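You operate a simulated robot arm through the tools that you are given. There is no shell and no other tool. Be economical: measure what you need, move in short steps, check, and stop when the job is done.

Carry out the task below with a simulated robot arm. There is one attempt and no reset: what you move stays moved.

## Task
Put the steel gauge block with the smallest size on its label from the top of the low bench on top of the orange label roll. Then fetch the yellow-tipped chalk and stand it on the top of the black mat. Then put two of the steel shims from the top of the steel bench on the bench end under the high shelf. Then put the brass feeler block from the top of the steel bench on the top of the grey shelf. Then close the grey filter drawer. Then turn the black fan switch to off. Then fetch the 25 white cartridge from the shelf of the grey desk and stand it on the shelf under the packing bench. Then open the yellow rack bar. The order counts. Set down upright: steel gauge block, yellow-tipped chalk, white cartridge.
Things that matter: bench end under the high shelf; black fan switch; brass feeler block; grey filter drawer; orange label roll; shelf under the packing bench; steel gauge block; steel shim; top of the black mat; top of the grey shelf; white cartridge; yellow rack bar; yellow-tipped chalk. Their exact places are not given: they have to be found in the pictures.

The check looks at the end state, three seconds after you hand in, the way a careful person would. Anything else that was tipped, shoved, dropped, spilled or broken makes it a failure.

## Robot
A 7-joint arm with a fingered hand on a trunk, on a base that drives. Base frame: it is fixed to the floor where the robot stands at the start and does not move with it; the origin is under the middle of the robot, x ahead of it, y to its left, z up; the surface under the hand at the start is at about z = 0.803. Readings come in m, rad, newtons and seconds.
With the tool pointing down near the work surface it reaches from about 0.36 to 0.72 m from the robot's upright axis, wherever it stands. Its first joint turns from -1.204 to 3.002 rad. Places, roughly: bench end under the high shelf [0.7, -1.4, 0.9]; black fan switch [-1.4, -1.9, 0.8]; brass feeler block [2.5, 0, 1]; grey filter drawer [-1.4, -1.9, 0.6]; orange label roll (6x6x4 cm) [0.5, -0.3, 0.8]; shelf under the packing bench [0.7, -2.2, 0.4]; steel gauge block [0.5, -0.25, 0.75]; steel shim [2.5, 0, 1]; top of the black mat [0.6, -0.3, 0.8]; top of the grey shelf (20x26 cm) [2.56, 0.74, 0.96]; white cartridge [-1.5, -2.75, 0.5]; yellow rack bar [-1.8, -4.9, 1.1]; yellow-tipped chalk (4x4x11 cm) [0.4, 0.3, 0.9]. Payload 3.4 kg.
Tool frame: the origin (TCP) lies between the finger pads and is the grasp point; the fingertips stand 0.025 m ahead of it; z points along the fingers, y is the line along which they close. The gripper opens to 0.088 m. The gripper's body begins 0.029 m behind the TCP. The gripper is a hand of 4 fingers: y runs from the thumb to the fingers, the wrist lies at [-0.013, -0.097, -0.162] in the tool frame, and closing takes about 1.5 s.
Orientation is that of the tool frame in the base frame, as a unit quaternion [x, y, z, w]. With the fingers straight down and the wrist toward the robot, the tool's x, y and z point along [0, 1, 0], [1, 0, 0] and [0, 0, -1] of the base frame.

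## Interface
- The arm moves only by the tool servo_tool. Its argument "rows" is a list that holds one entry, the list of rows, each a list of 7 numbers: the finger opening in cm, from 0 to 8.8, then the shift along the base's x, y, z in units of 40 mm (1.0 is 40 mm), then the turn, a rotation vector about the base's x, y, z in units of 8 degrees (1.0 is 8 degrees). In form: [[[jaw, dx, dy, dz, ax, ay, az], ...]]. A call has 1 to 12 rows; each row shifts and turns the commanded pose from where the row before left it. A call with a number of a shift or a turn outside -1 to 1 is refused whole. Rows are played at 5 a second. More than 0.05 m and 0.15 rad between two rows, or a gripper value outside its range, and nothing of the call is played. A pose out of reach is approached as far as the arm can. The call stops where the force on the tool passes 40 N (or 10 N more than at its start, if that is more) or the arm is blocked; 0.2 s more then pass. The fingers move at their own pace (about 0.108 m/s each) and stop on an object; they squeeze with about 30 N. The grip force told is the motor's: it shows also when the fingers shut on nothing. Time passes only in rows, and 0.2 s behind the last, so rows that do not move let the fingers close. It gives the time, the measured TCP pose, the force on the tool (base axes), the opening and the grip force at its end, in the units of the frame above (readings bear some noise), with the torque about the TCP (base axes, N m) and any sound that the robot's microphone picked up.
- Cameras (640 x 400 px; columns grow to the right, rows downward): "scene" is now at [0.1306, 0.0104, 1.3279]; the picture's right is [0.13, -0.99, -0.00], its down [-0.72, -0.09, -0.69] and it looks along [0.69, 0.09, -0.72] (base axes); focal length 261 px, centre (320, 200). "wrist" rides on the gripper at [0.064, -0.083, -0.098] in the tool frame; the picture's right is [-0.62, 0.37, -0.69], its down [-0.71, -0.63, 0.30] and it looks along [-0.32, 0.68, 0.65] (tool axes); focal length 265 px, centre (320, 200).
- get_image(camera): a new picture of that camera. No time passes.
- raise_lower(by): slides the trunk up (or, below 0, down) by that many m; the arm and the scene camera ride with it, the base frame stays. It gives what a move gives, with no picture.
- steer(legs): drives the robot by 1 to 6 legs, each [ahead, left, turn to the left] in m, m and rad, along the robot's own axes; the way and the turn of a leg run together, so that a leg with both is an arc; at most 1.5 m and 3.142 rad a leg. The arm and the cameras ride along, it lands a little off, and it stops where it bumps. It gives what a move gives.
- preshape(shape): the hand has 4 fingers and takes this shape, open, in about a second: jaw (thumb against the fingers, like two jaws); tri (thumb and two fingers); tip (a fingertip pinch); poke (one finger out to press); point (the index stretched); flat (the hand flat); cup (the hand cupped); fist (a fist). The gripper value then closes the fingers along that shape, each until it touches; the sizes above hold for jaw. It gives what a move gives, with no picture.
- head_to(pan, tilt): turns the head with the scene camera to pan (to the left, within 1.501 rad either way) and tilt (down, from -0.506 to 1.204), counted from straight ahead of the robot. It gives what a move gives.
- point_at(camera, pixels): for up to 12 pixels [column, row] of the newest picture of that camera ("zoom" is the newest enlarged one), the place [x, y, z] in the base frame of the surface seen there, good to about 0.002 m. No time passes.
- inspect(camera, box): a new picture of the part [left, top, right, bottom] of that camera's present view, enlarged. No time passes.
- finish_job(): hands the job in; it is judged then, once.

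Go step by step. Measure first, check grasps and placings, and put right what went wrong. The budget is 145 turns and 168 pictures, counting those below and the enlarged ones. Unless the task says otherwise, let go and move clear before handing in.

The tools are called after "Emit:" as name(argument=value, ...) on one line, values as JSON. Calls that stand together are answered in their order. servo_tool: Moves the arm, as the interface text tells. Its arguments: {"type":"object","properties":{"rows":{"type":"array"}},"required":["rows"]} The other tools are called the same way: raise_lower (by) slides the trunk up or down; preshape (shape) gives the hand a shape; steer (legs) drives the base; head_to (pan, tilt) turns the head that bears the scene camera; get_image (camera) takes a picture; point_at (camera, pixels) gives the place of the surface under pixels of a picture; inspect (camera, box) takes an enlarged picture of a part of a camera's view; finish_job () hands the job in.

At the start:

```text
time_s: 0.0
position: [0.5402, -0.095, 1.0783]
tcp_rot: [0.708, 0.707, 0.0, 0.0]
ft_force: [0.0, 0.1, -0.4]
moment: [-0.01, -0.03, 0.01]
grip_width: 0.0876
gripper_force: 0.1
shape: jaw
trunk travel left (down, up): [-0.65, 0.19]
robot x, y, heading: [-0.0001, -0.0004, -0.001]
head pan, tilt: [0.126, 0.808]
```

scene: 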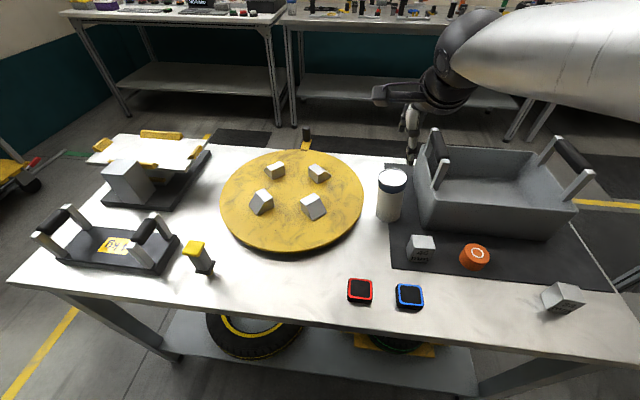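
wrist: 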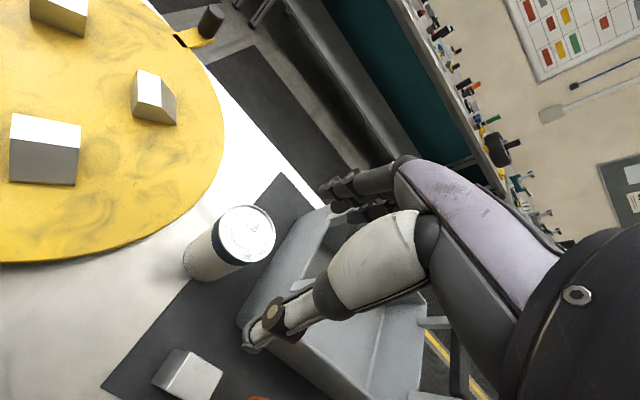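

The first picture shows a turntable with four blocks, two blocks near (422,248) and (562,298), the orange roll at (475,256) and a yellow-topped chalk at (197,255). I'll enlarge the parts to read labels.

Emit:
inspect(camera="scene", box=[380, 210, 620, 360])

Emit:
inspect(camera="scene", box=[210, 120, 410, 245])

Emit:
inspect(camera="scene", box=[20, 120, 230, 290])

Emit:
point_at(camera="scene", pixels=[[422, 240], [475, 253], [560, 290], [196, 246], [197, 265], [275, 167], [262, 196], [313, 200], [319, 170], [390, 178], [410, 270], [370, 320]])

```text
2.67 times, centred on (500, 285) of scene
```

zoom: 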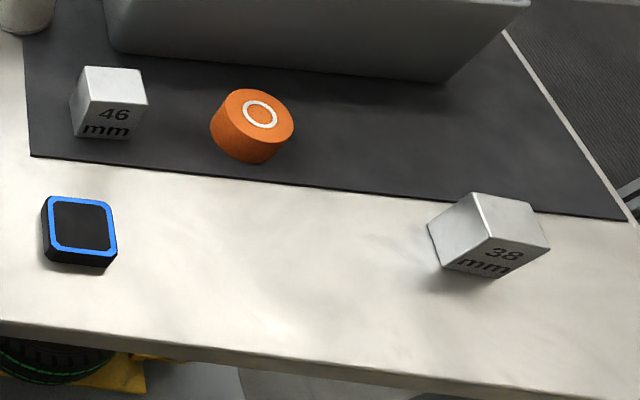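

```text
3.20 times, centred on (310, 182) of scene
```

zoom: 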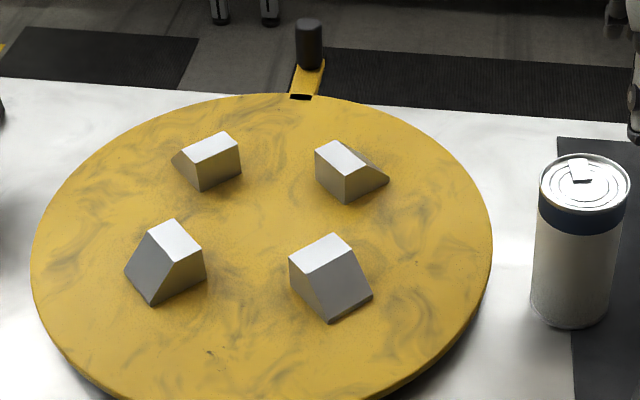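

```text
2.35 times, centred on (125, 205) of scene
```

zoom: 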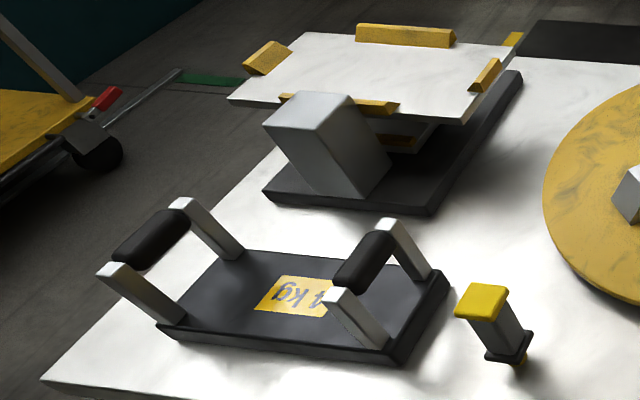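

```text
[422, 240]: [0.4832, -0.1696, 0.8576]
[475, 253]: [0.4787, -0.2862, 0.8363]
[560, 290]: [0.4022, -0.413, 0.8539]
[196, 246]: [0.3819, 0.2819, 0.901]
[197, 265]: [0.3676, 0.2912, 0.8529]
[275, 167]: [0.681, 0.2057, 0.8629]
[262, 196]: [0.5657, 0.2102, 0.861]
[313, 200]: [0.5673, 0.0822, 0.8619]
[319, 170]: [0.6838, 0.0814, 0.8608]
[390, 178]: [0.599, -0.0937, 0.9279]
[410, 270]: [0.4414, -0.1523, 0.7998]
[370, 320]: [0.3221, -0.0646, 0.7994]
```

The two labelled blocks read 46 mm at (0.48,-0.17) and 38 mm at (0.40,-0.41). I'll look right for other blocks and to survey the room.

Emit:
head_to(pan=-0.6, tilt=0.8)

Emit:
get_image(camera="scene")

Emit:
inspect(camera="scene", box=[160, 120, 480, 320])

Emit:
head_to(pan=-1.3, tilt=0.4)

Emit:
get_image(camera="scene")

Emit:
head_to(pan=0.1, tilt=0.3)

Emit:
get_image(camera="scene")

```text
time_s: 1.1
position: [0.5399, -0.0939, 1.0786]
tcp_rot: [0.707, 0.707, 0.0, -0.001]
ft_force: [0.6, 0.0, 1.1]
moment: [0.02, 0.03, 0.01]
grip_width: 0.0877
gripper_force: 0.1
shape: jaw
trunk travel left (down, up): [-0.65, 0.19]
robot x, y, heading: [0.0001, 0.0014, -0.004]
head pan, tilt: [-0.6, 0.799]
```

```text
162 pictures are left
```

scene: 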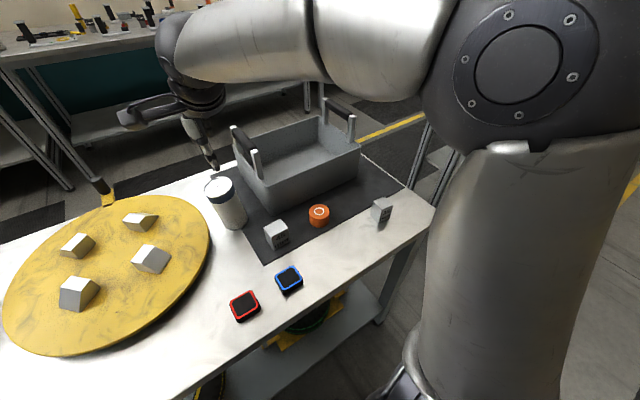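

```text
2.00 times, centred on (320, 220) of scene
```

zoom: 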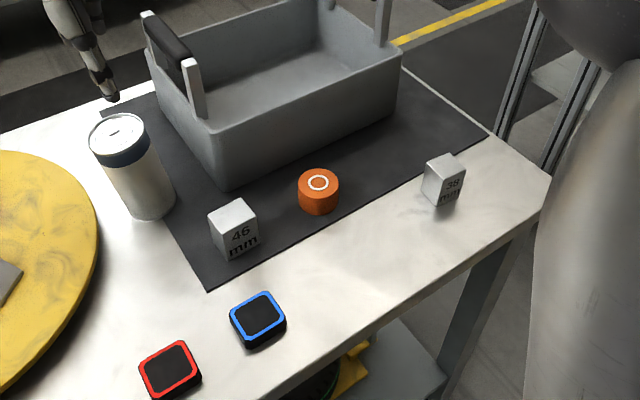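

```text
time_s: 2.1
position: [0.5414, -0.0949, 1.0785]
tcp_rot: [0.706, 0.708, 0.0, 0.0]
ft_force: [-0.5, 0.4, 0.2]
moment: [0.03, 0.0, 0.01]
grip_width: 0.0877
gripper_force: 0.1
shape: jaw
trunk travel left (down, up): [-0.65, 0.19]
robot x, y, heading: [-0.0026, 0.0017, 0.002]
head pan, tilt: [-1.3, 0.4]
```

```text
160 pictures are left
```

scene: 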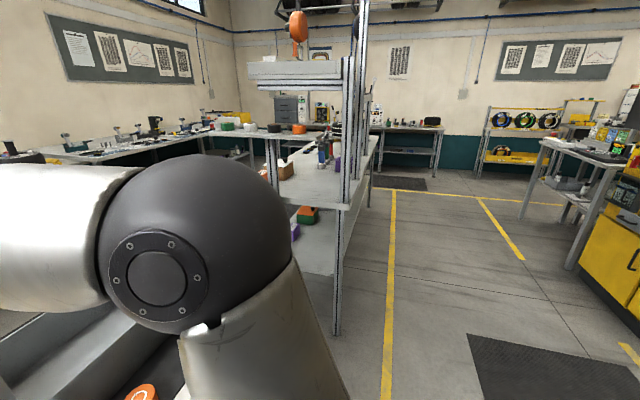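

```text
time_s: 3.7
position: [0.5411, -0.0949, 1.0784]
tcp_rot: [0.707, 0.707, 0.001, 0.0]
ft_force: [0.4, 0.0, -0.5]
moment: [0.0, -0.01, 0.0]
grip_width: 0.0875
gripper_force: 0.1
shape: jaw
trunk travel left (down, up): [-0.65, 0.19]
robot x, y, heading: [0.0024, 0.0042, -0.004]
head pan, tilt: [0.099, 0.3]
```

```text
159 pictures are left
```

scene: 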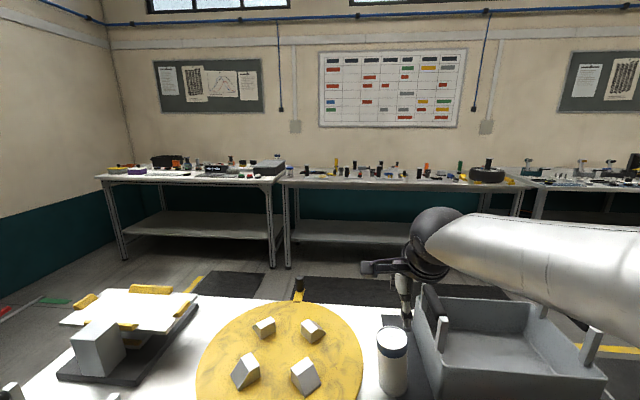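

Only the 46 and 38 mm blocks appear; 38 is the target. I'll turn the head to it and measure its corners.

Emit:
head_to(pan=-0.6, tilt=0.95)

Emit:
inspect(camera="scene", box=[240, 100, 420, 220])

```text
time_s: 4.8
position: [0.5397, -0.0944, 1.0768]
tcp_rot: [0.707, 0.707, 0.0, 0.0]
ft_force: [0.1, -0.4, 0.1]
moment: [0.03, 0.0, -0.02]
grip_width: 0.0876
gripper_force: 0.0
shape: jaw
trunk travel left (down, up): [-0.65, 0.19]
robot x, y, heading: [-0.0009, 0.001, 0.002]
head pan, tilt: [-0.6, 0.949]
```

```text
3.33 times, centred on (330, 160) of scene
```

zoom: 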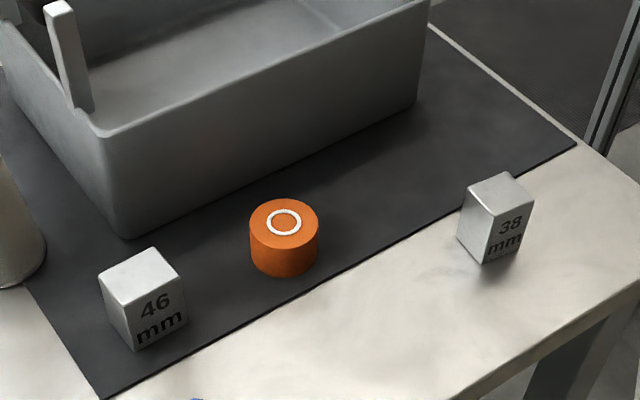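

Emit:
point_at(camera="zoom", pixels=[[468, 189], [505, 174], [530, 200], [497, 210], [500, 193], [462, 232], [490, 258], [283, 222], [252, 222], [317, 222], [283, 200], [283, 244]])

Emit:
point_at(camera="zoom", pixels=[[135, 232], [415, 100], [428, 30], [572, 147], [107, 395], [370, 230], [420, 190], [110, 272], [152, 250], [182, 275], [135, 300], [530, 245]])

```text
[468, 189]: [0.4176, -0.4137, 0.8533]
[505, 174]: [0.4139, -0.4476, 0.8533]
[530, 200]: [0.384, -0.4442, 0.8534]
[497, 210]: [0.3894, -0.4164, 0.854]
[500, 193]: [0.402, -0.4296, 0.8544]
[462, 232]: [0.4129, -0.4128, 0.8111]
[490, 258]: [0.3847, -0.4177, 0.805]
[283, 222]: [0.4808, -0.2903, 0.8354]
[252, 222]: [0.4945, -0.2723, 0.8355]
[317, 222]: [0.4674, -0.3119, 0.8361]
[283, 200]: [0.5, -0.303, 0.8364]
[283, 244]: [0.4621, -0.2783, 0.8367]
```

```text
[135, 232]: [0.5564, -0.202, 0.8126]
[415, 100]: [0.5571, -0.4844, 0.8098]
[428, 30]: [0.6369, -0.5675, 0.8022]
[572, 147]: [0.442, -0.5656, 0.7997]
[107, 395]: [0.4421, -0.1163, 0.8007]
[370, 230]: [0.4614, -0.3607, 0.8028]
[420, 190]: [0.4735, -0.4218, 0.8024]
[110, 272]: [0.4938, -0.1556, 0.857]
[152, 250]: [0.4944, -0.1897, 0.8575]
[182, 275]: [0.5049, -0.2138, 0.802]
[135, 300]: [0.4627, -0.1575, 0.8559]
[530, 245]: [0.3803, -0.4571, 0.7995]
```

The 38 mm block is about 3.0×3.3×5.4 cm centred at (0.401,-0.430), yaw about -6°; the roll's top is centred at (0.481,-0.290,0.836). I'll move over the block.

Emit:
servo_tool(rows=[[[6, -0.386, -0.932, 0, 0, 0, -0.083], [6, -0.386, -0.932, 0, 0, 0, -0.083], [6, -0.386, -0.932, 0, 0, 0, -0.083], [6, -0.386, -0.932, 0, 0, 0, -0.083], [6, -0.386, -0.932, 0, 0, 0, -0.083], [6, -0.386, -0.932, 0, 0, 0, -0.083], [6, -0.386, -0.932, 0, 0, 0, -0.083], [6, -0.386, -0.932, 0, 0, 0, -0.083], [6, -0.386, -0.932, 0, 0, 0, -0.083], [6, 0, 0, -1, 0, 0, 0], [6, 0, 0, -1, 0, 0, 0], [6, 0, 0, -1, 0, 0, 0]]])

Emit:
get_image(camera="wrist")

Emit:
get_image(camera="scene")

```text
time_s: 7.3
position: [0.4001, -0.4302, 0.9587]
tcp_rot: [0.742, 0.67, -0.002, 0.0]
ft_force: [0.9, -0.2, 1.1]
moment: [0.01, -0.01, -0.02]
grip_width: 0.0602
gripper_force: 0.0
shape: jaw
trunk travel left (down, up): [-0.65, 0.19]
robot x, y, heading: [-0.0016, 0.0013, 0.001]
head pan, tilt: [-0.6, 0.949]
```

```text
157 pictures are left
```

wrist: 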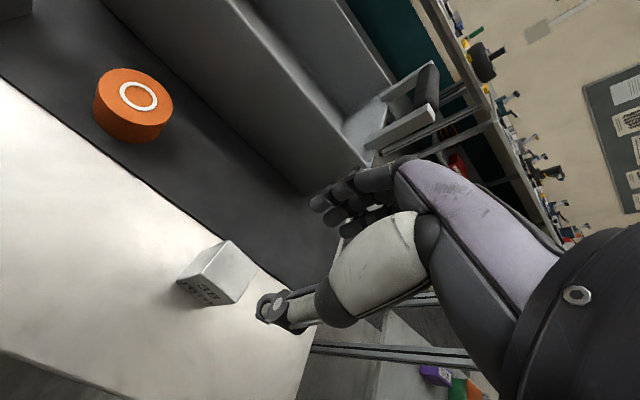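

```text
156 pictures are left
```

scene: 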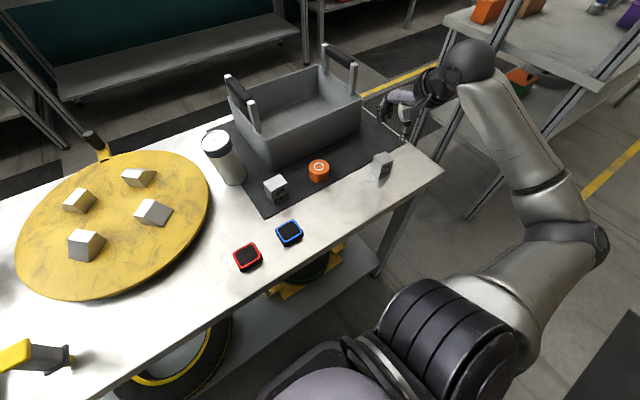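

The hand is above the block at yaw -6°. I'll descend 0.124 m and close.

Emit:
servo_tool(rows=[[[6, 0, 0, -0.8, 0, 0, 0], [6, 0, 0, -0.8, 0, 0, 0], [6, 0, 0, -0.8, 0, 0, 0], [6, 0, 0, -0.7, 0, 0, 0], [6, 0, 0, 0, 0, 0, 0]]])

Emit:
get_image(camera="wrist")

```text
time_s: 8.6
position: [0.4024, -0.4314, 0.8336]
tcp_rot: [0.742, 0.67, 0.0, 0.001]
ft_force: [0.3, -0.1, -0.1]
moment: [-0.03, 0.03, -0.01]
grip_width: 0.0601
gripper_force: 0.1
shape: jaw
trunk travel left (down, up): [-0.65, 0.19]
robot x, y, heading: [-0.0022, -0.0006, -0.003]
head pan, tilt: [-0.6, 0.949]
```

```text
155 pictures are left
```

wrist: 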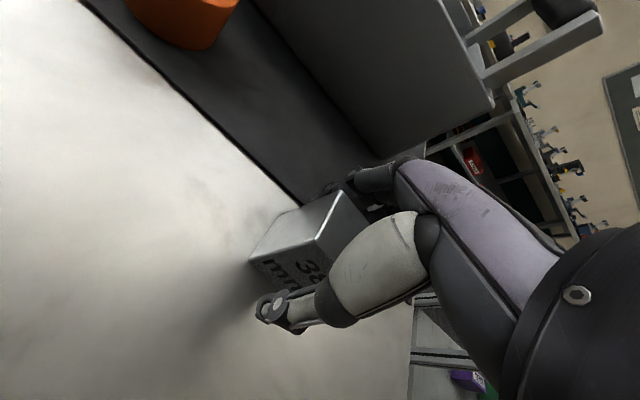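

The block sits between thumb and fingers. Close and lift.

Emit:
servo_tool(rows=[[[2, 0, 0, 0, 0, 0, 0], [0, 0, 0, 0, 0, 0, 0], [0, 0, 0, 0, 0, 0, 0], [0, 0, 0, 0, 0, 0, 0], [0, 0, 0, 0, 0, 0, 0], [0, 0, 0, 0, 0, 0, 0], [0, 0, 0, 0.7, 0, 0, 0], [0, 0, 0, 0.7, 0, 0, 0], [0, 0, 0, 0.6, 0, 0, 0], [0, 0, 0, 0, 0, 0, 0]]])

Emit:
get_image(camera="wrist")

Emit:
inspect(camera="scene", box=[240, 60, 480, 210])

```text
time_s: 10.8
position: [0.4019, -0.4327, 0.9136]
tcp_rot: [0.743, 0.669, 0.0, 0.0]
ft_force: [-0.3, 0.8, -3.6]
moment: [0.0, -0.06, 0.04]
grip_width: 0.0298
gripper_force: 30.0
shape: jaw
trunk travel left (down, up): [-0.65, 0.19]
robot x, y, heading: [-0.0015, 0.001, 0.004]
head pan, tilt: [-0.6, 0.949]
```

```text
154 pictures are left
```

wrist: 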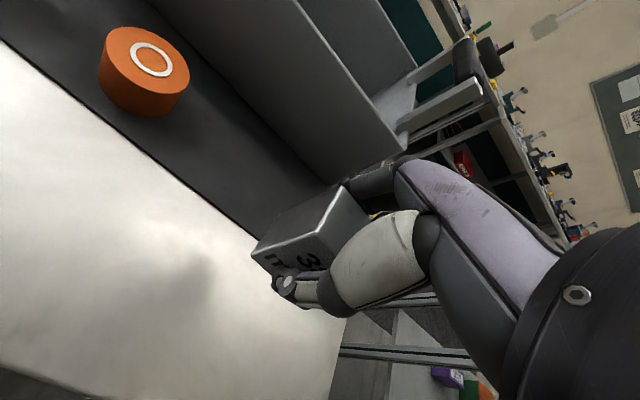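

```text
2.67 times, centred on (360, 135) of scene
```

zoom: 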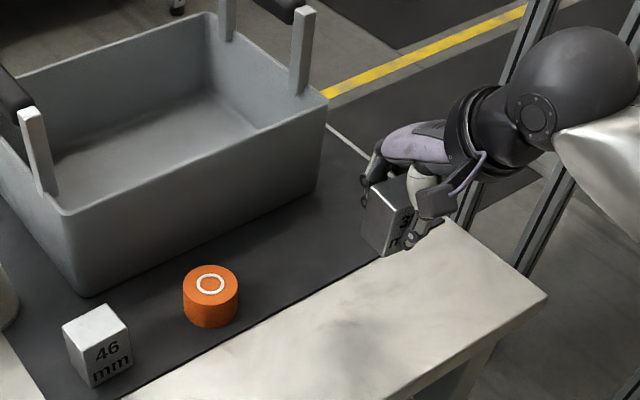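

Gripped at 3.0 cm. Move above the roll, checking tray's top edge first.

Emit:
point_at(camera="zoom", pixels=[[70, 216], [200, 163], [322, 112], [85, 292], [210, 283], [38, 110]])

Emit:
servo_tool(rows=[[[0, 0.496, 0.883, 0, 0, 0, 0], [0, 0.496, 0.883, 0, 0, 0, 0], [0, 0.496, 0.883, 0, 0, 0, 0], [0, 0.496, 0.883, 0, 0, 0, 0], [0, 0, 0, -0.5, 0, 0, 0], [0, 0, 0, 0, 0, 0, 0]]])

Emit:
inspect(camera="scene", box=[240, 80, 420, 200])

Emit:
get_image(camera="wrist")

```text
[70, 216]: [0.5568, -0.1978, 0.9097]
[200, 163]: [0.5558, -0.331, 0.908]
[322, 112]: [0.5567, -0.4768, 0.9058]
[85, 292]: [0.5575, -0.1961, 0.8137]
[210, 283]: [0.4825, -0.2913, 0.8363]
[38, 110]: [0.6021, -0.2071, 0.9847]
```

```text
time_s: 12.2
position: [0.4809, -0.2909, 0.8944]
tcp_rot: [0.743, 0.669, 0.0, 0.0]
ft_force: [0.6, -0.4, -1.8]
moment: [-0.01, -0.03, -0.01]
grip_width: 0.0299
gripper_force: 29.7
shape: jaw
trunk travel left (down, up): [-0.65, 0.19]
robot x, y, heading: [0.0003, 0.0013, -0.001]
head pan, tilt: [-0.6, 0.949]
```

```text
3.33 times, centred on (330, 140) of scene
```

zoom: 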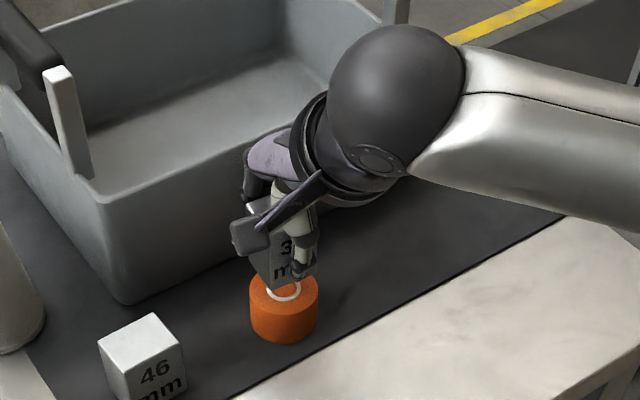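

```text
151 pictures are left
```

wrist: 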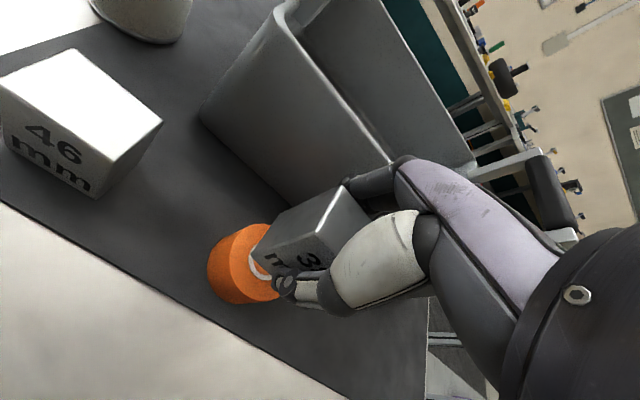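

Block is above the roll; lower 24 mm and release.

Emit:
servo_tool(rows=[[[0, 0, 0, -0.3, 0, 0, 0], [0, 0, 0, -0.3, 0, 0, 0], [0, 0, 0, 0, 0, 0, 0]]])

Emit:
inspect(camera="scene", box=[270, 110, 390, 190])

```text
time_s: 12.9
position: [0.4809, -0.2911, 0.8714]
tcp_rot: [0.742, 0.67, 0.001, 0.0]
ft_force: [0.6, -0.7, 3.4]
moment: [-0.05, -0.04, 0.02]
grip_width: 0.0299
gripper_force: 29.6
shape: jaw
trunk travel left (down, up): [-0.65, 0.19]
robot x, y, heading: [-0.001, -0.0013, -0.0]
head pan, tilt: [-0.6, 0.949]
```

```text
5.00 times, centred on (330, 150) of scene
```

zoom: 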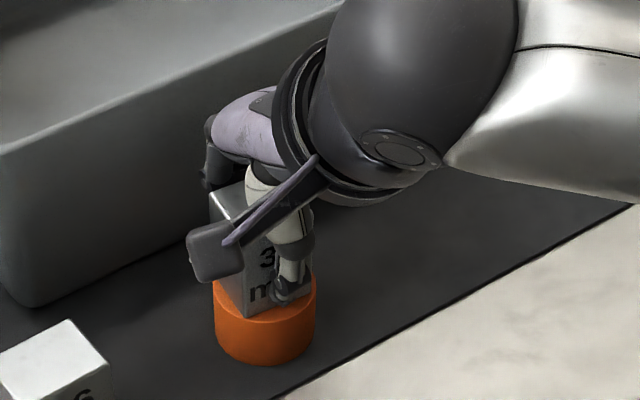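

Contact: upward force 3.4 N. Open to 5.5 cm and rise.

Emit:
servo_tool(rows=[[[3.5, 0, 0, 0, 0, 0, 0], [4.5, 0, 0, 0, 0, 0, 0], [5.2, 0, 0, 0, 0, 0, 0], [5.2, 0, 0, 0, 0, 0, 0], [5.2, 0, 0, 0.5, 0, 0, 0], [5.2, 0, 0, 1, 0, 0, 0], [5.2, 0, 0, 1, 0, 0, 0], [5.2, 0, 0, 1, 0, 0, 0], [5.2, 0, 0, 1, 0, 0, 0]]])

Emit:
get_image(camera="scene")

Emit:
inspect(camera="scene", box=[270, 110, 390, 190])

```text
time_s: 14.9
position: [0.4794, -0.289, 1.0509]
tcp_rot: [0.742, 0.67, 0.0, 0.0]
ft_force: [0.7, 0.5, 0.2]
moment: [0.02, 0.01, -0.02]
grip_width: 0.0517
gripper_force: 0.0
shape: jaw
trunk travel left (down, up): [-0.65, 0.19]
robot x, y, heading: [0.0016, 0.0004, -0.002]
head pan, tilt: [-0.6, 0.949]
```

```text
149 pictures are left
```

scene: 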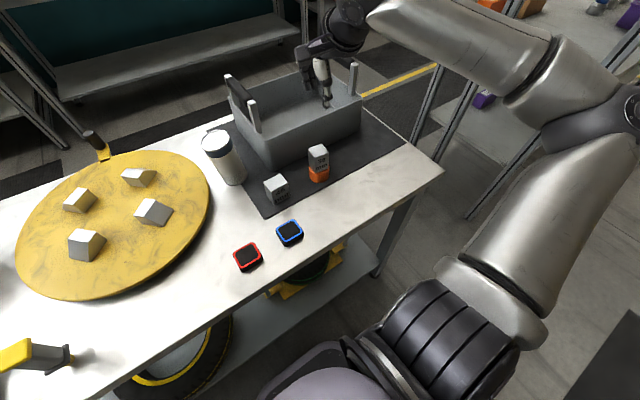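

```text
5.00 times, centred on (330, 150) of scene
```

zoom: 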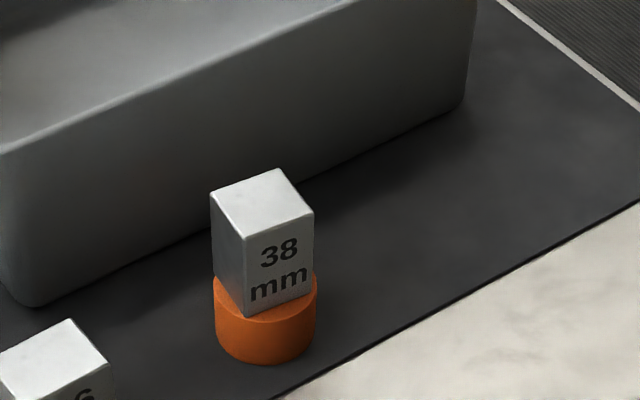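

Block stands well on the roll. Now look at the chalk.

Emit:
head_to(pan=0.6, tilt=0.95)

Emit:
get_image(camera="scene")

Emit:
inspect(camera="scene", box=[240, 120, 420, 240])

```text
time_s: 16.4
position: [0.4796, -0.2894, 1.0499]
tcp_rot: [0.743, 0.669, 0.0, 0.0]
ft_force: [-0.6, 0.3, -0.3]
moment: [0.01, 0.01, 0.01]
grip_width: 0.0516
gripper_force: 0.0
shape: jaw
trunk travel left (down, up): [-0.65, 0.19]
robot x, y, heading: [0.0038, -0.0015, 0.001]
head pan, tilt: [0.6, 0.949]
```

```text
147 pictures are left
```

scene: 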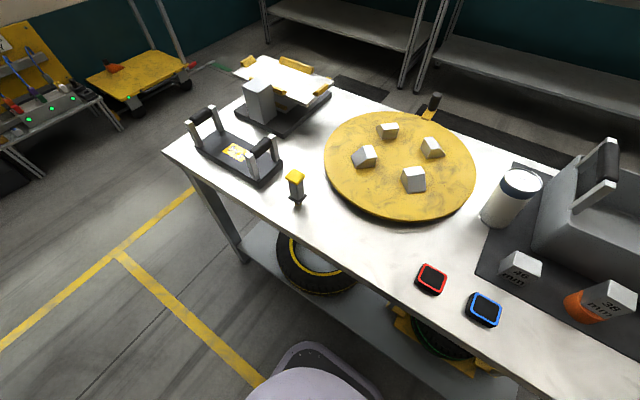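

```text
3.33 times, centred on (330, 180) of scene
```

zoom: 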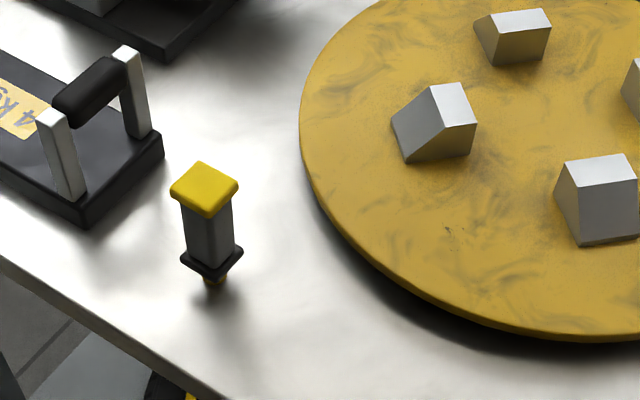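

Emit:
point_at(camera="zoom", pixels=[[171, 187], [200, 163], [238, 187], [208, 212], [205, 188], [185, 210], [232, 210], [209, 225], [182, 262], [242, 255], [213, 279], [212, 284]])

Emit:
inspect(camera="scene", box=[275, 160, 320, 210])

```text
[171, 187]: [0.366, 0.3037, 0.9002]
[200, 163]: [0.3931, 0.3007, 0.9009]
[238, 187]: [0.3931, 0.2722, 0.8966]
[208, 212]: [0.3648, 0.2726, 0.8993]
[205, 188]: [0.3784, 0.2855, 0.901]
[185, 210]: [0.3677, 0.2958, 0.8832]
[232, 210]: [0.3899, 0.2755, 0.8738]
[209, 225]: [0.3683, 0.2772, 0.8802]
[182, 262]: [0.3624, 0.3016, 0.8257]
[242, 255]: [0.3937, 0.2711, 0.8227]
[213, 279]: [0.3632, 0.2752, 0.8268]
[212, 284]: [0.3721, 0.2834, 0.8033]
```

```text
8.00 times, centred on (298, 185) of scene
```

zoom: 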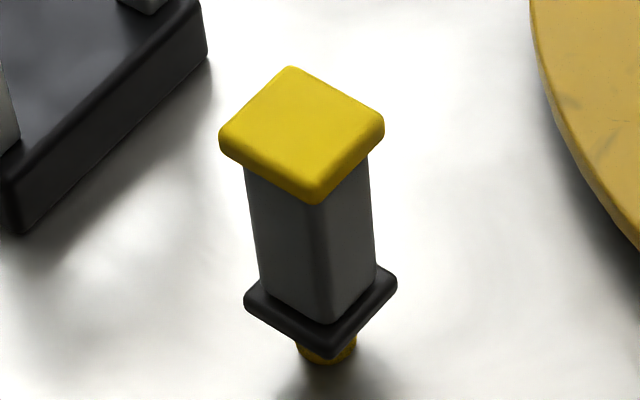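

Chalk axis (0.379,0.287), cap 3.1 cm wide from z 0.885 to 0.901, square to the axes. I'll swing the arm over, yaw back to 0.

Emit:
servo_tool(rows=[[[5.2, -0.168, 0.96, 0, 0, 0, 0.0625], [5.2, -0.168, 0.96, 0, 0, 0, 0.0625], [5.2, -0.168, 0.96, 0, 0, 0, 0.0625], [5.2, -0.168, 0.96, 0, 0, 0, 0.0625], [5.2, -0.168, 0.96, 0, 0, 0, 0.0625], [5.2, -0.168, 0.96, 0, 0, 0, 0.0625], [5.2, -0.168, 0.96, 0, 0, 0, 0.0625], [5.2, -0.168, 0.96, 0, 0, 0, 0.0625], [5.2, -0.168, 0.96, 0, 0, 0, 0.0625], [5.2, -0.168, 0.96, 0, 0, 0, 0.0625], [5.2, -0.168, 0.96, 0, 0, 0, 0.0625], [5.2, -0.168, 0.96, 0, 0, 0, 0.0625]]])

Emit:
servo_tool(rows=[[[6, -0.168, 0.96, 0, 0, 0, 0], [6, -0.168, 0.96, 0, 0, 0, 0], [6, -0.168, 0.96, 0, 0, 0, 0], [6, 0, 0, -0.75, 0, 0, 0], [6, 0, 0, -0.75, 0, 0, 0], [6, 0, 0, 0, 0, 0, 0]]])

Emit:
get_image(camera="scene")

Emit:
get_image(camera="wrist")

```text
time_s: 18.9
position: [0.4022, 0.1694, 1.0359]
tcp_rot: [0.71, 0.704, -0.015, -0.009]
ft_force: [0.2, 0.7, 0.5]
moment: [-0.06, 0.01, 0.01]
grip_width: 0.0516
gripper_force: 0.0
shape: jaw
trunk travel left (down, up): [-0.65, 0.19]
robot x, y, heading: [0.0006, 0.0003, -0.002]
head pan, tilt: [0.6, 0.949]
```

```text
time_s: 20.6
position: [0.4108, 0.2618, 1.0157]
tcp_rot: [0.728, 0.685, 0.017, -0.024]
ft_force: [-1.0, -0.7, -0.3]
moment: [-0.04, -0.01, 0.0]
grip_width: 0.0595
gripper_force: 0.1
shape: jaw
out of reach, approached as far as the arm can: row 3
trunk travel left (down, up): [-0.65, 0.19]
robot x, y, heading: [-0.0011, 0.0017, -0.002]
head pan, tilt: [0.6, 0.949]
stopped in row 6: the arm was blocked; the commanded pose is now the measured one
```

```text
144 pictures are left
```

scene: 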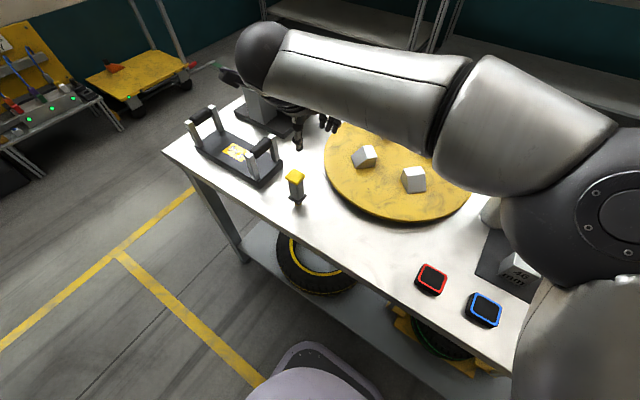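

```text
143 pictures are left
```

wrist: 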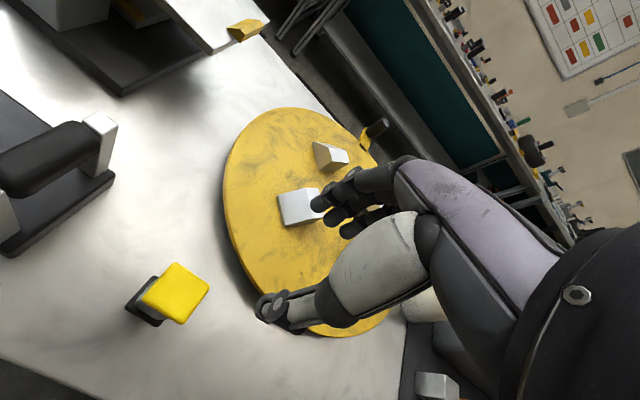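

The arm ran into a joint limit here with the wrist toward the robot. I'll swing back to in front, restore the orientation, and drive left 0.27 m instead.

Emit:
servo_tool(rows=[[[6, 0.16, -0.92, 0.1, -0.07, -0.012, 0.073], [6, 0.16, -0.92, 0.1, -0.07, -0.012, 0.073], [6, 0.16, -0.92, 0.1, -0.07, -0.012, 0.073], [6, 0.16, -0.92, 0.1, -0.07, -0.012, 0.073], [6, 0.16, -0.92, 0.1, -0.07, -0.012, 0.073], [6, 0.16, -0.92, 0.1, -0.07, -0.012, 0.073], [6, 0, 0, 0, 0, 0, 0]]])

Emit:
steer(legs=[[0, 0.27, 0]])

Emit:
head_to(pan=0.2, tilt=1.0)

Emit:
get_image(camera="scene")

```text
time_s: 22.1
position: [0.4464, 0.0426, 1.0384]
tcp_rot: [0.705, 0.71, 0.001, 0.004]
ft_force: [-0.1, 0.9, -0.2]
moment: [-0.01, 0.01, -0.01]
grip_width: 0.0599
gripper_force: 0.0
shape: jaw
trunk travel left (down, up): [-0.65, 0.19]
robot x, y, heading: [-0.0015, -0.0009, 0.001]
head pan, tilt: [0.6, 0.949]
```

```text
time_s: 24.1
position: [0.4473, 0.3161, 1.039]
tcp_rot: [0.706, 0.708, 0.002, 0.004]
ft_force: [-0.1, 0.6, 0.1]
moment: [-0.05, 0.02, -0.04]
grip_width: 0.0599
gripper_force: 0.0
shape: jaw
trunk travel left (down, up): [-0.65, 0.19]
robot x, y, heading: [0.0011, 0.2752, 0.004]
head pan, tilt: [0.6, 0.949]
```

```text
time_s: 24.9
position: [0.446, 0.3152, 1.038]
tcp_rot: [0.705, 0.709, 0.001, 0.004]
ft_force: [-0.4, 0.6, -0.2]
moment: [-0.03, -0.02, -0.01]
grip_width: 0.06
gripper_force: 0.1
shape: jaw
trunk travel left (down, up): [-0.65, 0.19]
robot x, y, heading: [0.0009, 0.2737, -0.002]
head pan, tilt: [0.201, 1.0]
```

```text
142 pictures are left
```

scene: 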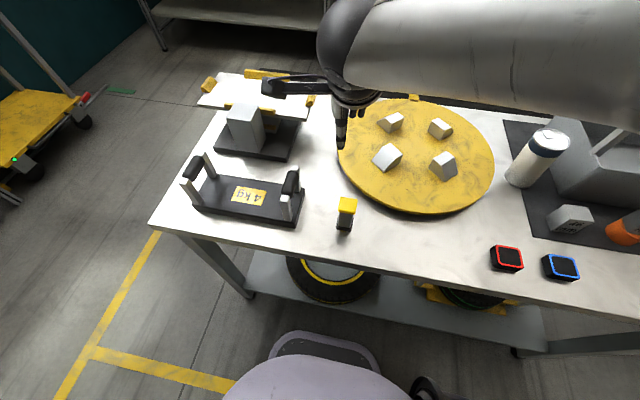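

Emit:
inspect(camera="scene", box=[270, 160, 390, 240])

Emit:
point_at(camera="scene", pixels=[[347, 204], [298, 178], [293, 205], [340, 199], [354, 211]])

```text
5.00 times, centred on (330, 200) of scene
```

zoom: 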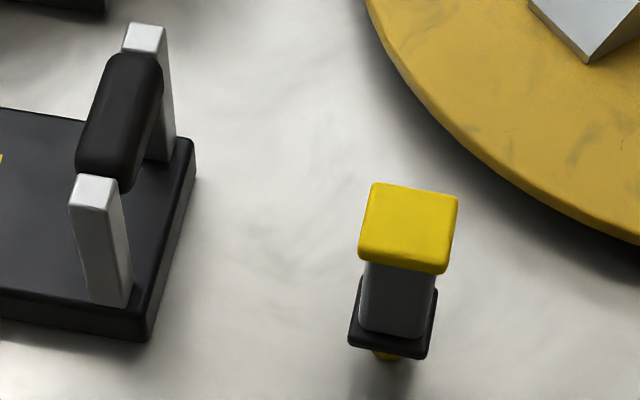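

```text
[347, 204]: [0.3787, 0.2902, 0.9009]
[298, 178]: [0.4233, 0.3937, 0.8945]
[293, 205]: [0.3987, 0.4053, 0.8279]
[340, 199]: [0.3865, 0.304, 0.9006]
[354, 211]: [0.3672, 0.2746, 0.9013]
```

Emit:
steer(legs=[[-0.08, 0, 0]])

```text
time_s: 26.0
position: [0.3652, 0.3144, 1.0395]
tcp_rot: [0.706, 0.708, 0.002, 0.004]
ft_force: [-0.7, 0.3, -0.4]
moment: [-0.02, -0.02, 0.03]
grip_width: 0.0597
gripper_force: 0.1
shape: jaw
trunk travel left (down, up): [-0.65, 0.19]
robot x, y, heading: [-0.0798, 0.2725, -0.001]
head pan, tilt: [0.201, 1.0]
```

Emit:
servo_tool(rows=[[[6, 0.325, -0.66, 0, -0.06, 0, 0], [6, 0, 0, -0.9, 0, 0, 0], [6, 0, 0, -0.9, 0, 0, 0], [6, 0, 0, -0.4, 0, 0, 0], [6, 0, 0, 0, 0, 0, 0]]])

Emit:
inspect(camera="scene", box=[230, 60, 470, 210])

Emit:
get_image(camera="wrist")

```text
time_s: 27.2
position: [0.382, 0.2851, 0.9637]
tcp_rot: [0.715, 0.698, 0.032, -0.041]
ft_force: [-0.3, -0.2, -0.5]
moment: [-0.01, 0.01, -0.03]
grip_width: 0.0598
gripper_force: 0.0
shape: jaw
trunk travel left (down, up): [-0.65, 0.19]
robot x, y, heading: [-0.077, 0.2778, -0.006]
head pan, tilt: [0.201, 1.0]
```

```text
2.67 times, centred on (350, 135) of scene
```

zoom: 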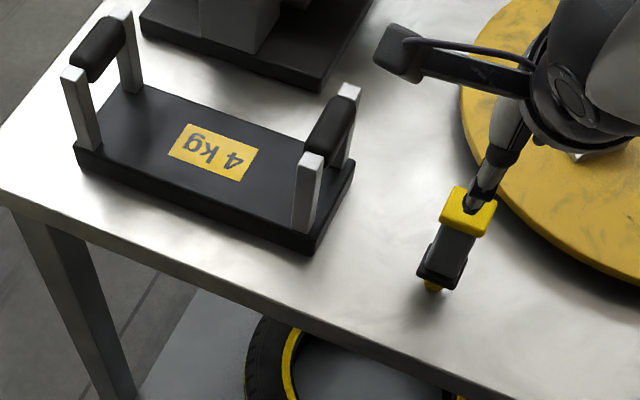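

```text
139 pictures are left
```

wrist: 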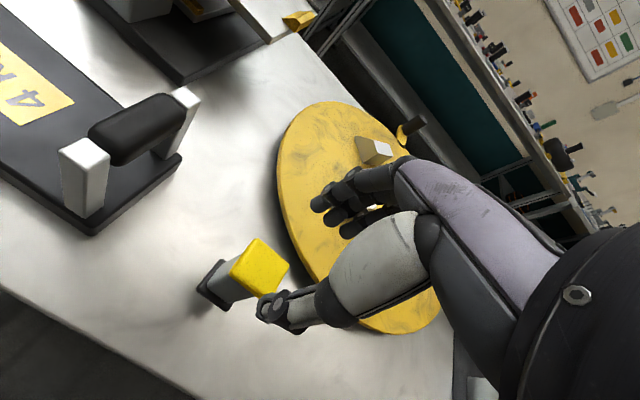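

The hand tilts again, a wrist limit for base-relative y near 0; the arm works best with the target on its right. I'll raise, drive left 0.2 m more, and restore the tilt.

Emit:
servo_tool(rows=[[[6, 0.2, -0.2, 0.9, 0, 0, 0], [6, 0.2, -0.2, 0.9, 0, 0, 0], [6, 0.2, -0.4, 0, -0.37, -0.05, 0.08], [6, 0.2, -0.4, 0, -0.37, -0.05, 0.08], [6, 0, 0, 0, 0, 0, 0]]])

Emit:
steer(legs=[[0, 0.17, 0]])

Emit:
servo_tool(rows=[[[6, 0, -0.9, 0, 0, 0, 0], [6, 0, -0.9, 0, 0, 0, 0], [6, 0, -0.9, 0, 0, 0, 0], [6, 0, 0, 0, 0, 0, 0]]])

```text
time_s: 28.4
position: [0.4103, 0.2395, 1.0231]
tcp_rot: [0.697, 0.715, -0.034, 0.049]
ft_force: [-0.4, 0.3, 0.3]
moment: [-0.04, 0.03, 0.0]
grip_width: 0.0599
gripper_force: 0.0
shape: jaw
trunk travel left (down, up): [-0.65, 0.19]
robot x, y, heading: [-0.0792, 0.2731, -0.006]
head pan, tilt: [0.201, 1.0]
```

```text
time_s: 29.9
position: [0.4103, 0.4107, 1.0232]
tcp_rot: [0.696, 0.715, -0.034, 0.048]
ft_force: [0.3, -0.7, -0.2]
moment: [-0.02, 0.01, 0.01]
grip_width: 0.0594
gripper_force: 0.0
shape: jaw
trunk travel left (down, up): [-0.65, 0.19]
robot x, y, heading: [-0.077, 0.448, -0.007]
head pan, tilt: [0.201, 1.0]
```

```text
time_s: 30.9
position: [0.4108, 0.3035, 1.0231]
tcp_rot: [0.697, 0.715, -0.035, 0.049]
ft_force: [-1.2, -0.3, -0.2]
moment: [-0.03, 0.0, 0.02]
grip_width: 0.06
gripper_force: 0.0
shape: jaw
trunk travel left (down, up): [-0.65, 0.19]
robot x, y, heading: [-0.0818, 0.4431, -0.002]
head pan, tilt: [0.201, 1.0]
```

The commanded pose had stayed upright, so I over-corrected; undo that and position above the chalk.

Emit:
servo_tool(rows=[[[6, -0.4, -0.2, 0, 0.43, 0.07, -0.09], [6, -0.4, -0.19, 0, 0.42, 0.07, -0.09], [6, 0, 0, -0.5, 0, 0, 0], [6, 0, 0, -0.5, 0, 0, 0], [6, 0, 0, 0, 0, 0, 0]]])

Emit:
get_image(camera="wrist")

Emit:
head_to(pan=-0.25, tilt=1.0)

Emit:
get_image(camera="scene")

```text
time_s: 32.1
position: [0.379, 0.2871, 0.9825]
tcp_rot: [0.707, 0.708, 0.001, -0.001]
ft_force: [-0.2, 0.2, -0.3]
moment: [0.0, -0.04, -0.01]
grip_width: 0.06
gripper_force: 0.0
shape: jaw
trunk travel left (down, up): [-0.65, 0.19]
robot x, y, heading: [-0.0792, 0.447, -0.004]
head pan, tilt: [0.201, 1.0]
```

```text
138 pictures are left
```

wrist: 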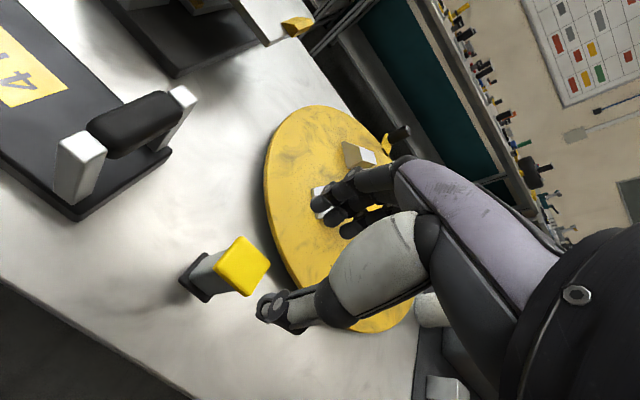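

```text
time_s: 33.0
position: [0.379, 0.2888, 0.9829]
tcp_rot: [0.706, 0.708, 0.002, -0.001]
ft_force: [-0.5, -0.1, -0.7]
moment: [0.02, 0.0, 0.01]
grip_width: 0.0597
gripper_force: 0.0
shape: jaw
trunk travel left (down, up): [-0.65, 0.19]
robot x, y, heading: [-0.0791, 0.445, -0.001]
head pan, tilt: [-0.25, 1.0]
```

```text
137 pictures are left
```

scene: 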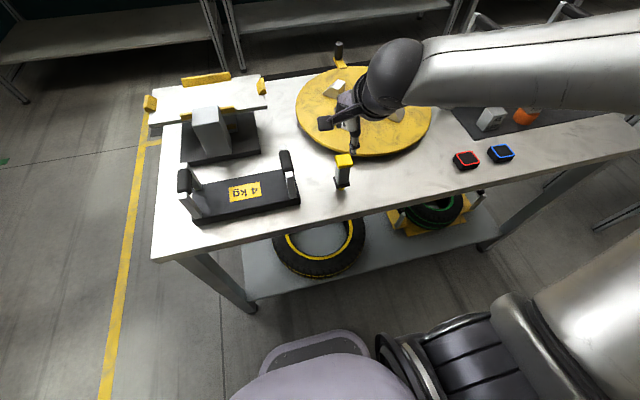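

Now upright. Check the chalk's place once more, then descend.

Emit:
point_at(camera="wrist", pixels=[[242, 266], [215, 268], [268, 266], [240, 238], [243, 293]])

Emit:
servo_tool(rows=[[[6, 0, 0, -0.8, 0, 0, 0], [6, 0, 0, -0.8, 0, 0, 0], [6, 0, 0, -0.7, 0, 0, 0], [6, 0, 0, 0, 0, 0, 0]]])

Emit:
get_image(camera="wrist")

Emit:
inspect(camera="scene", box=[270, 80, 450, 200])

```text
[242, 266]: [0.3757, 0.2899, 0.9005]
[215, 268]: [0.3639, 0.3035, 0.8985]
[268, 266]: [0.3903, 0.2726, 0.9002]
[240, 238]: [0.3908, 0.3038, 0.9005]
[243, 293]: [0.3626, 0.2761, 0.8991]
```

```text
time_s: 34.0
position: [0.3791, 0.2872, 0.8906]
tcp_rot: [0.706, 0.708, 0.002, -0.001]
ft_force: [0.4, 0.9, 0.0]
moment: [-0.01, -0.02, -0.03]
grip_width: 0.0599
gripper_force: 0.1
shape: jaw
trunk travel left (down, up): [-0.65, 0.19]
robot x, y, heading: [-0.0811, 0.4456, -0.002]
head pan, tilt: [-0.25, 1.0]
```

```text
136 pictures are left
```

wrist: 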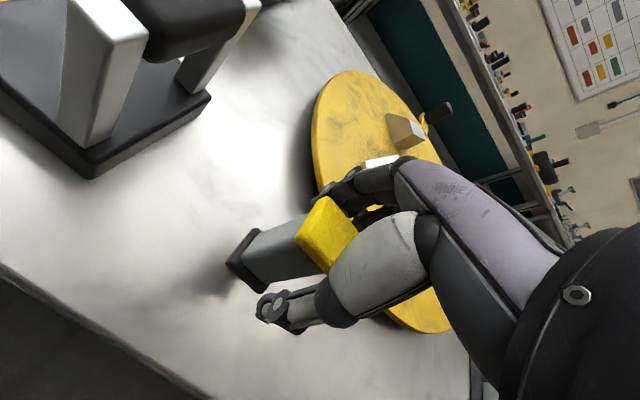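

```text
3.33 times, centred on (360, 140) of scene
```

zoom: 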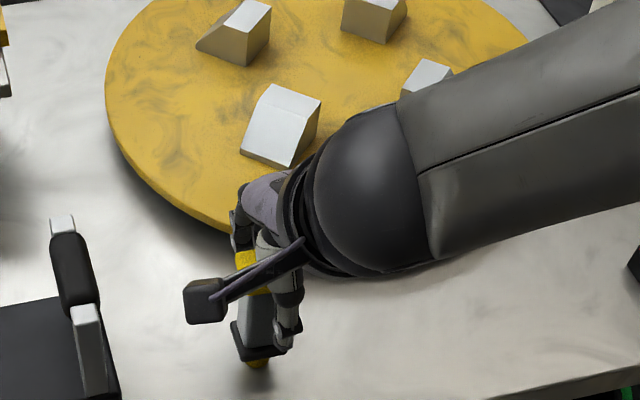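

Cap is between the fingers. Close and lift.

Emit:
servo_tool(rows=[[[3, 0, 0, 0, 0, 0, 0], [0, 0, 0, 0, 0, 0, 0], [0, 0, 0, 0, 0, 0, 0], [0, 0, 0, 0, 0, 0, 0], [0, 0, 0, 0, 0, 0, 0], [0, 0, 0, 0, 0, 0, 0], [0, 0, 0, 0.7, 0, 0, 0], [0, 0, 0, 0.9, 0, 0, 0], [0, 0, 0, 0.9, 0, 0, 0], [0, 0, 0, 0.5, 0, 0, 0], [0, 0, 0, 0, 0, 0, 0]]])

Emit:
get_image(camera="wrist")

Emit:
inspect(camera="scene", box=[270, 60, 450, 180])

```text
time_s: 36.4
position: [0.3787, 0.287, 1.0103]
tcp_rot: [0.707, 0.708, 0.002, -0.001]
ft_force: [0.3, -0.3, -1.4]
moment: [-0.01, -0.01, -0.01]
grip_width: 0.0204
gripper_force: 29.9
shape: jaw
trunk travel left (down, up): [-0.65, 0.19]
robot x, y, heading: [-0.0785, 0.4461, -0.002]
head pan, tilt: [-0.25, 1.0]
```

```text
134 pictures are left
```

wrist: 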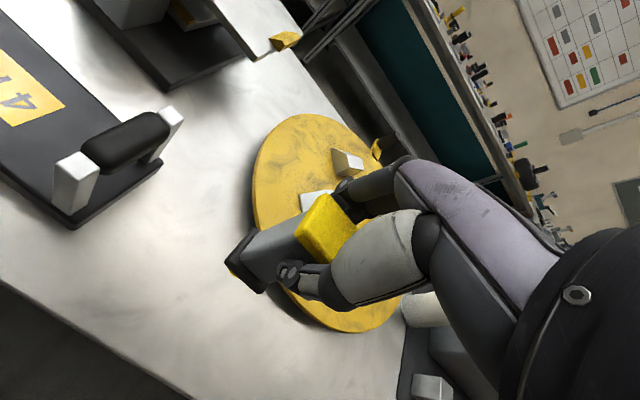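

```text
3.33 times, centred on (360, 120) of scene
```

zoom: 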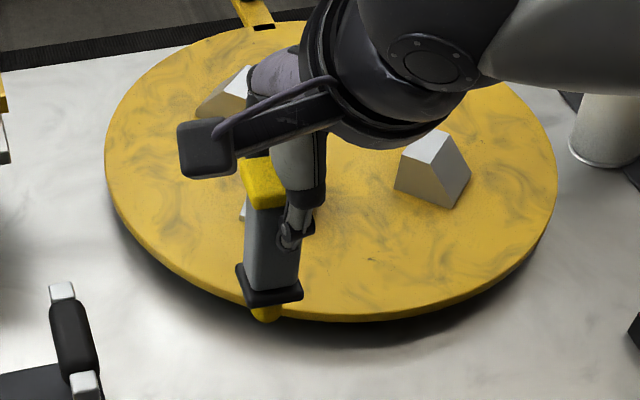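

Chalk is held upright (2.0 cm grip). Raise 4 cm and drive back right to y≈-0.02, forward 0.08.

Emit:
servo_tool(rows=[[[0, 0, 0, 1, 0, 0, 0], [0, 0, 0, 0, 0, 0, 0]]])

Emit:
steer(legs=[[0, -0.465, 0], [0.08, 0, 0]])

Emit:
head_to(pan=-0.5, tilt=0.95)

Emit:
get_image(camera="scene")

```text
time_s: 37.0
position: [0.3786, 0.2865, 1.0527]
tcp_rot: [0.706, 0.708, 0.002, -0.002]
ft_force: [0.5, 1.1, -0.7]
moment: [-0.01, -0.03, 0.01]
grip_width: 0.0208
gripper_force: 29.8
shape: jaw
trunk travel left (down, up): [-0.65, 0.19]
robot x, y, heading: [-0.0771, 0.4435, -0.005]
head pan, tilt: [-0.25, 1.0]
```

```text
time_s: 40.4
position: [0.4605, -0.173, 1.05]
tcp_rot: [0.706, 0.708, 0.001, -0.001]
ft_force: [0.3, 0.3, -1.3]
moment: [0.03, 0.04, 0.0]
grip_width: 0.0206
gripper_force: 29.6
shape: jaw
trunk travel left (down, up): [-0.65, 0.19]
robot x, y, heading: [0.0008, -0.017, 0.004]
head pan, tilt: [-0.25, 1.0]
```

```text
time_s: 41.2
position: [0.4591, -0.1719, 1.0514]
tcp_rot: [0.706, 0.708, 0.002, -0.001]
ft_force: [0.1, -0.6, -0.1]
moment: [-0.02, 0.02, 0.02]
grip_width: 0.0204
gripper_force: 29.5
shape: jaw
trunk travel left (down, up): [-0.65, 0.19]
robot x, y, heading: [0.0019, -0.0174, -0.003]
head pan, tilt: [-0.499, 0.949]
```

```text
132 pictures are left
```

scene: 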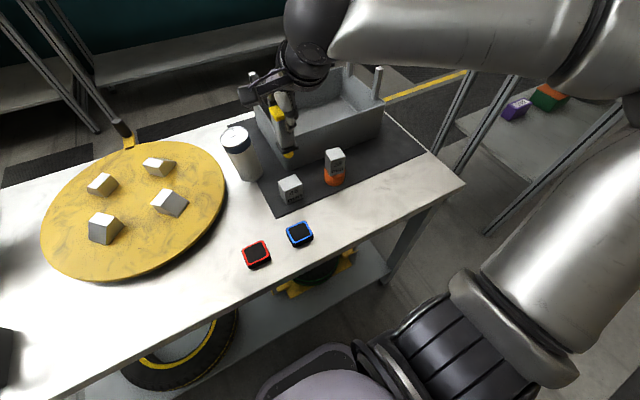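

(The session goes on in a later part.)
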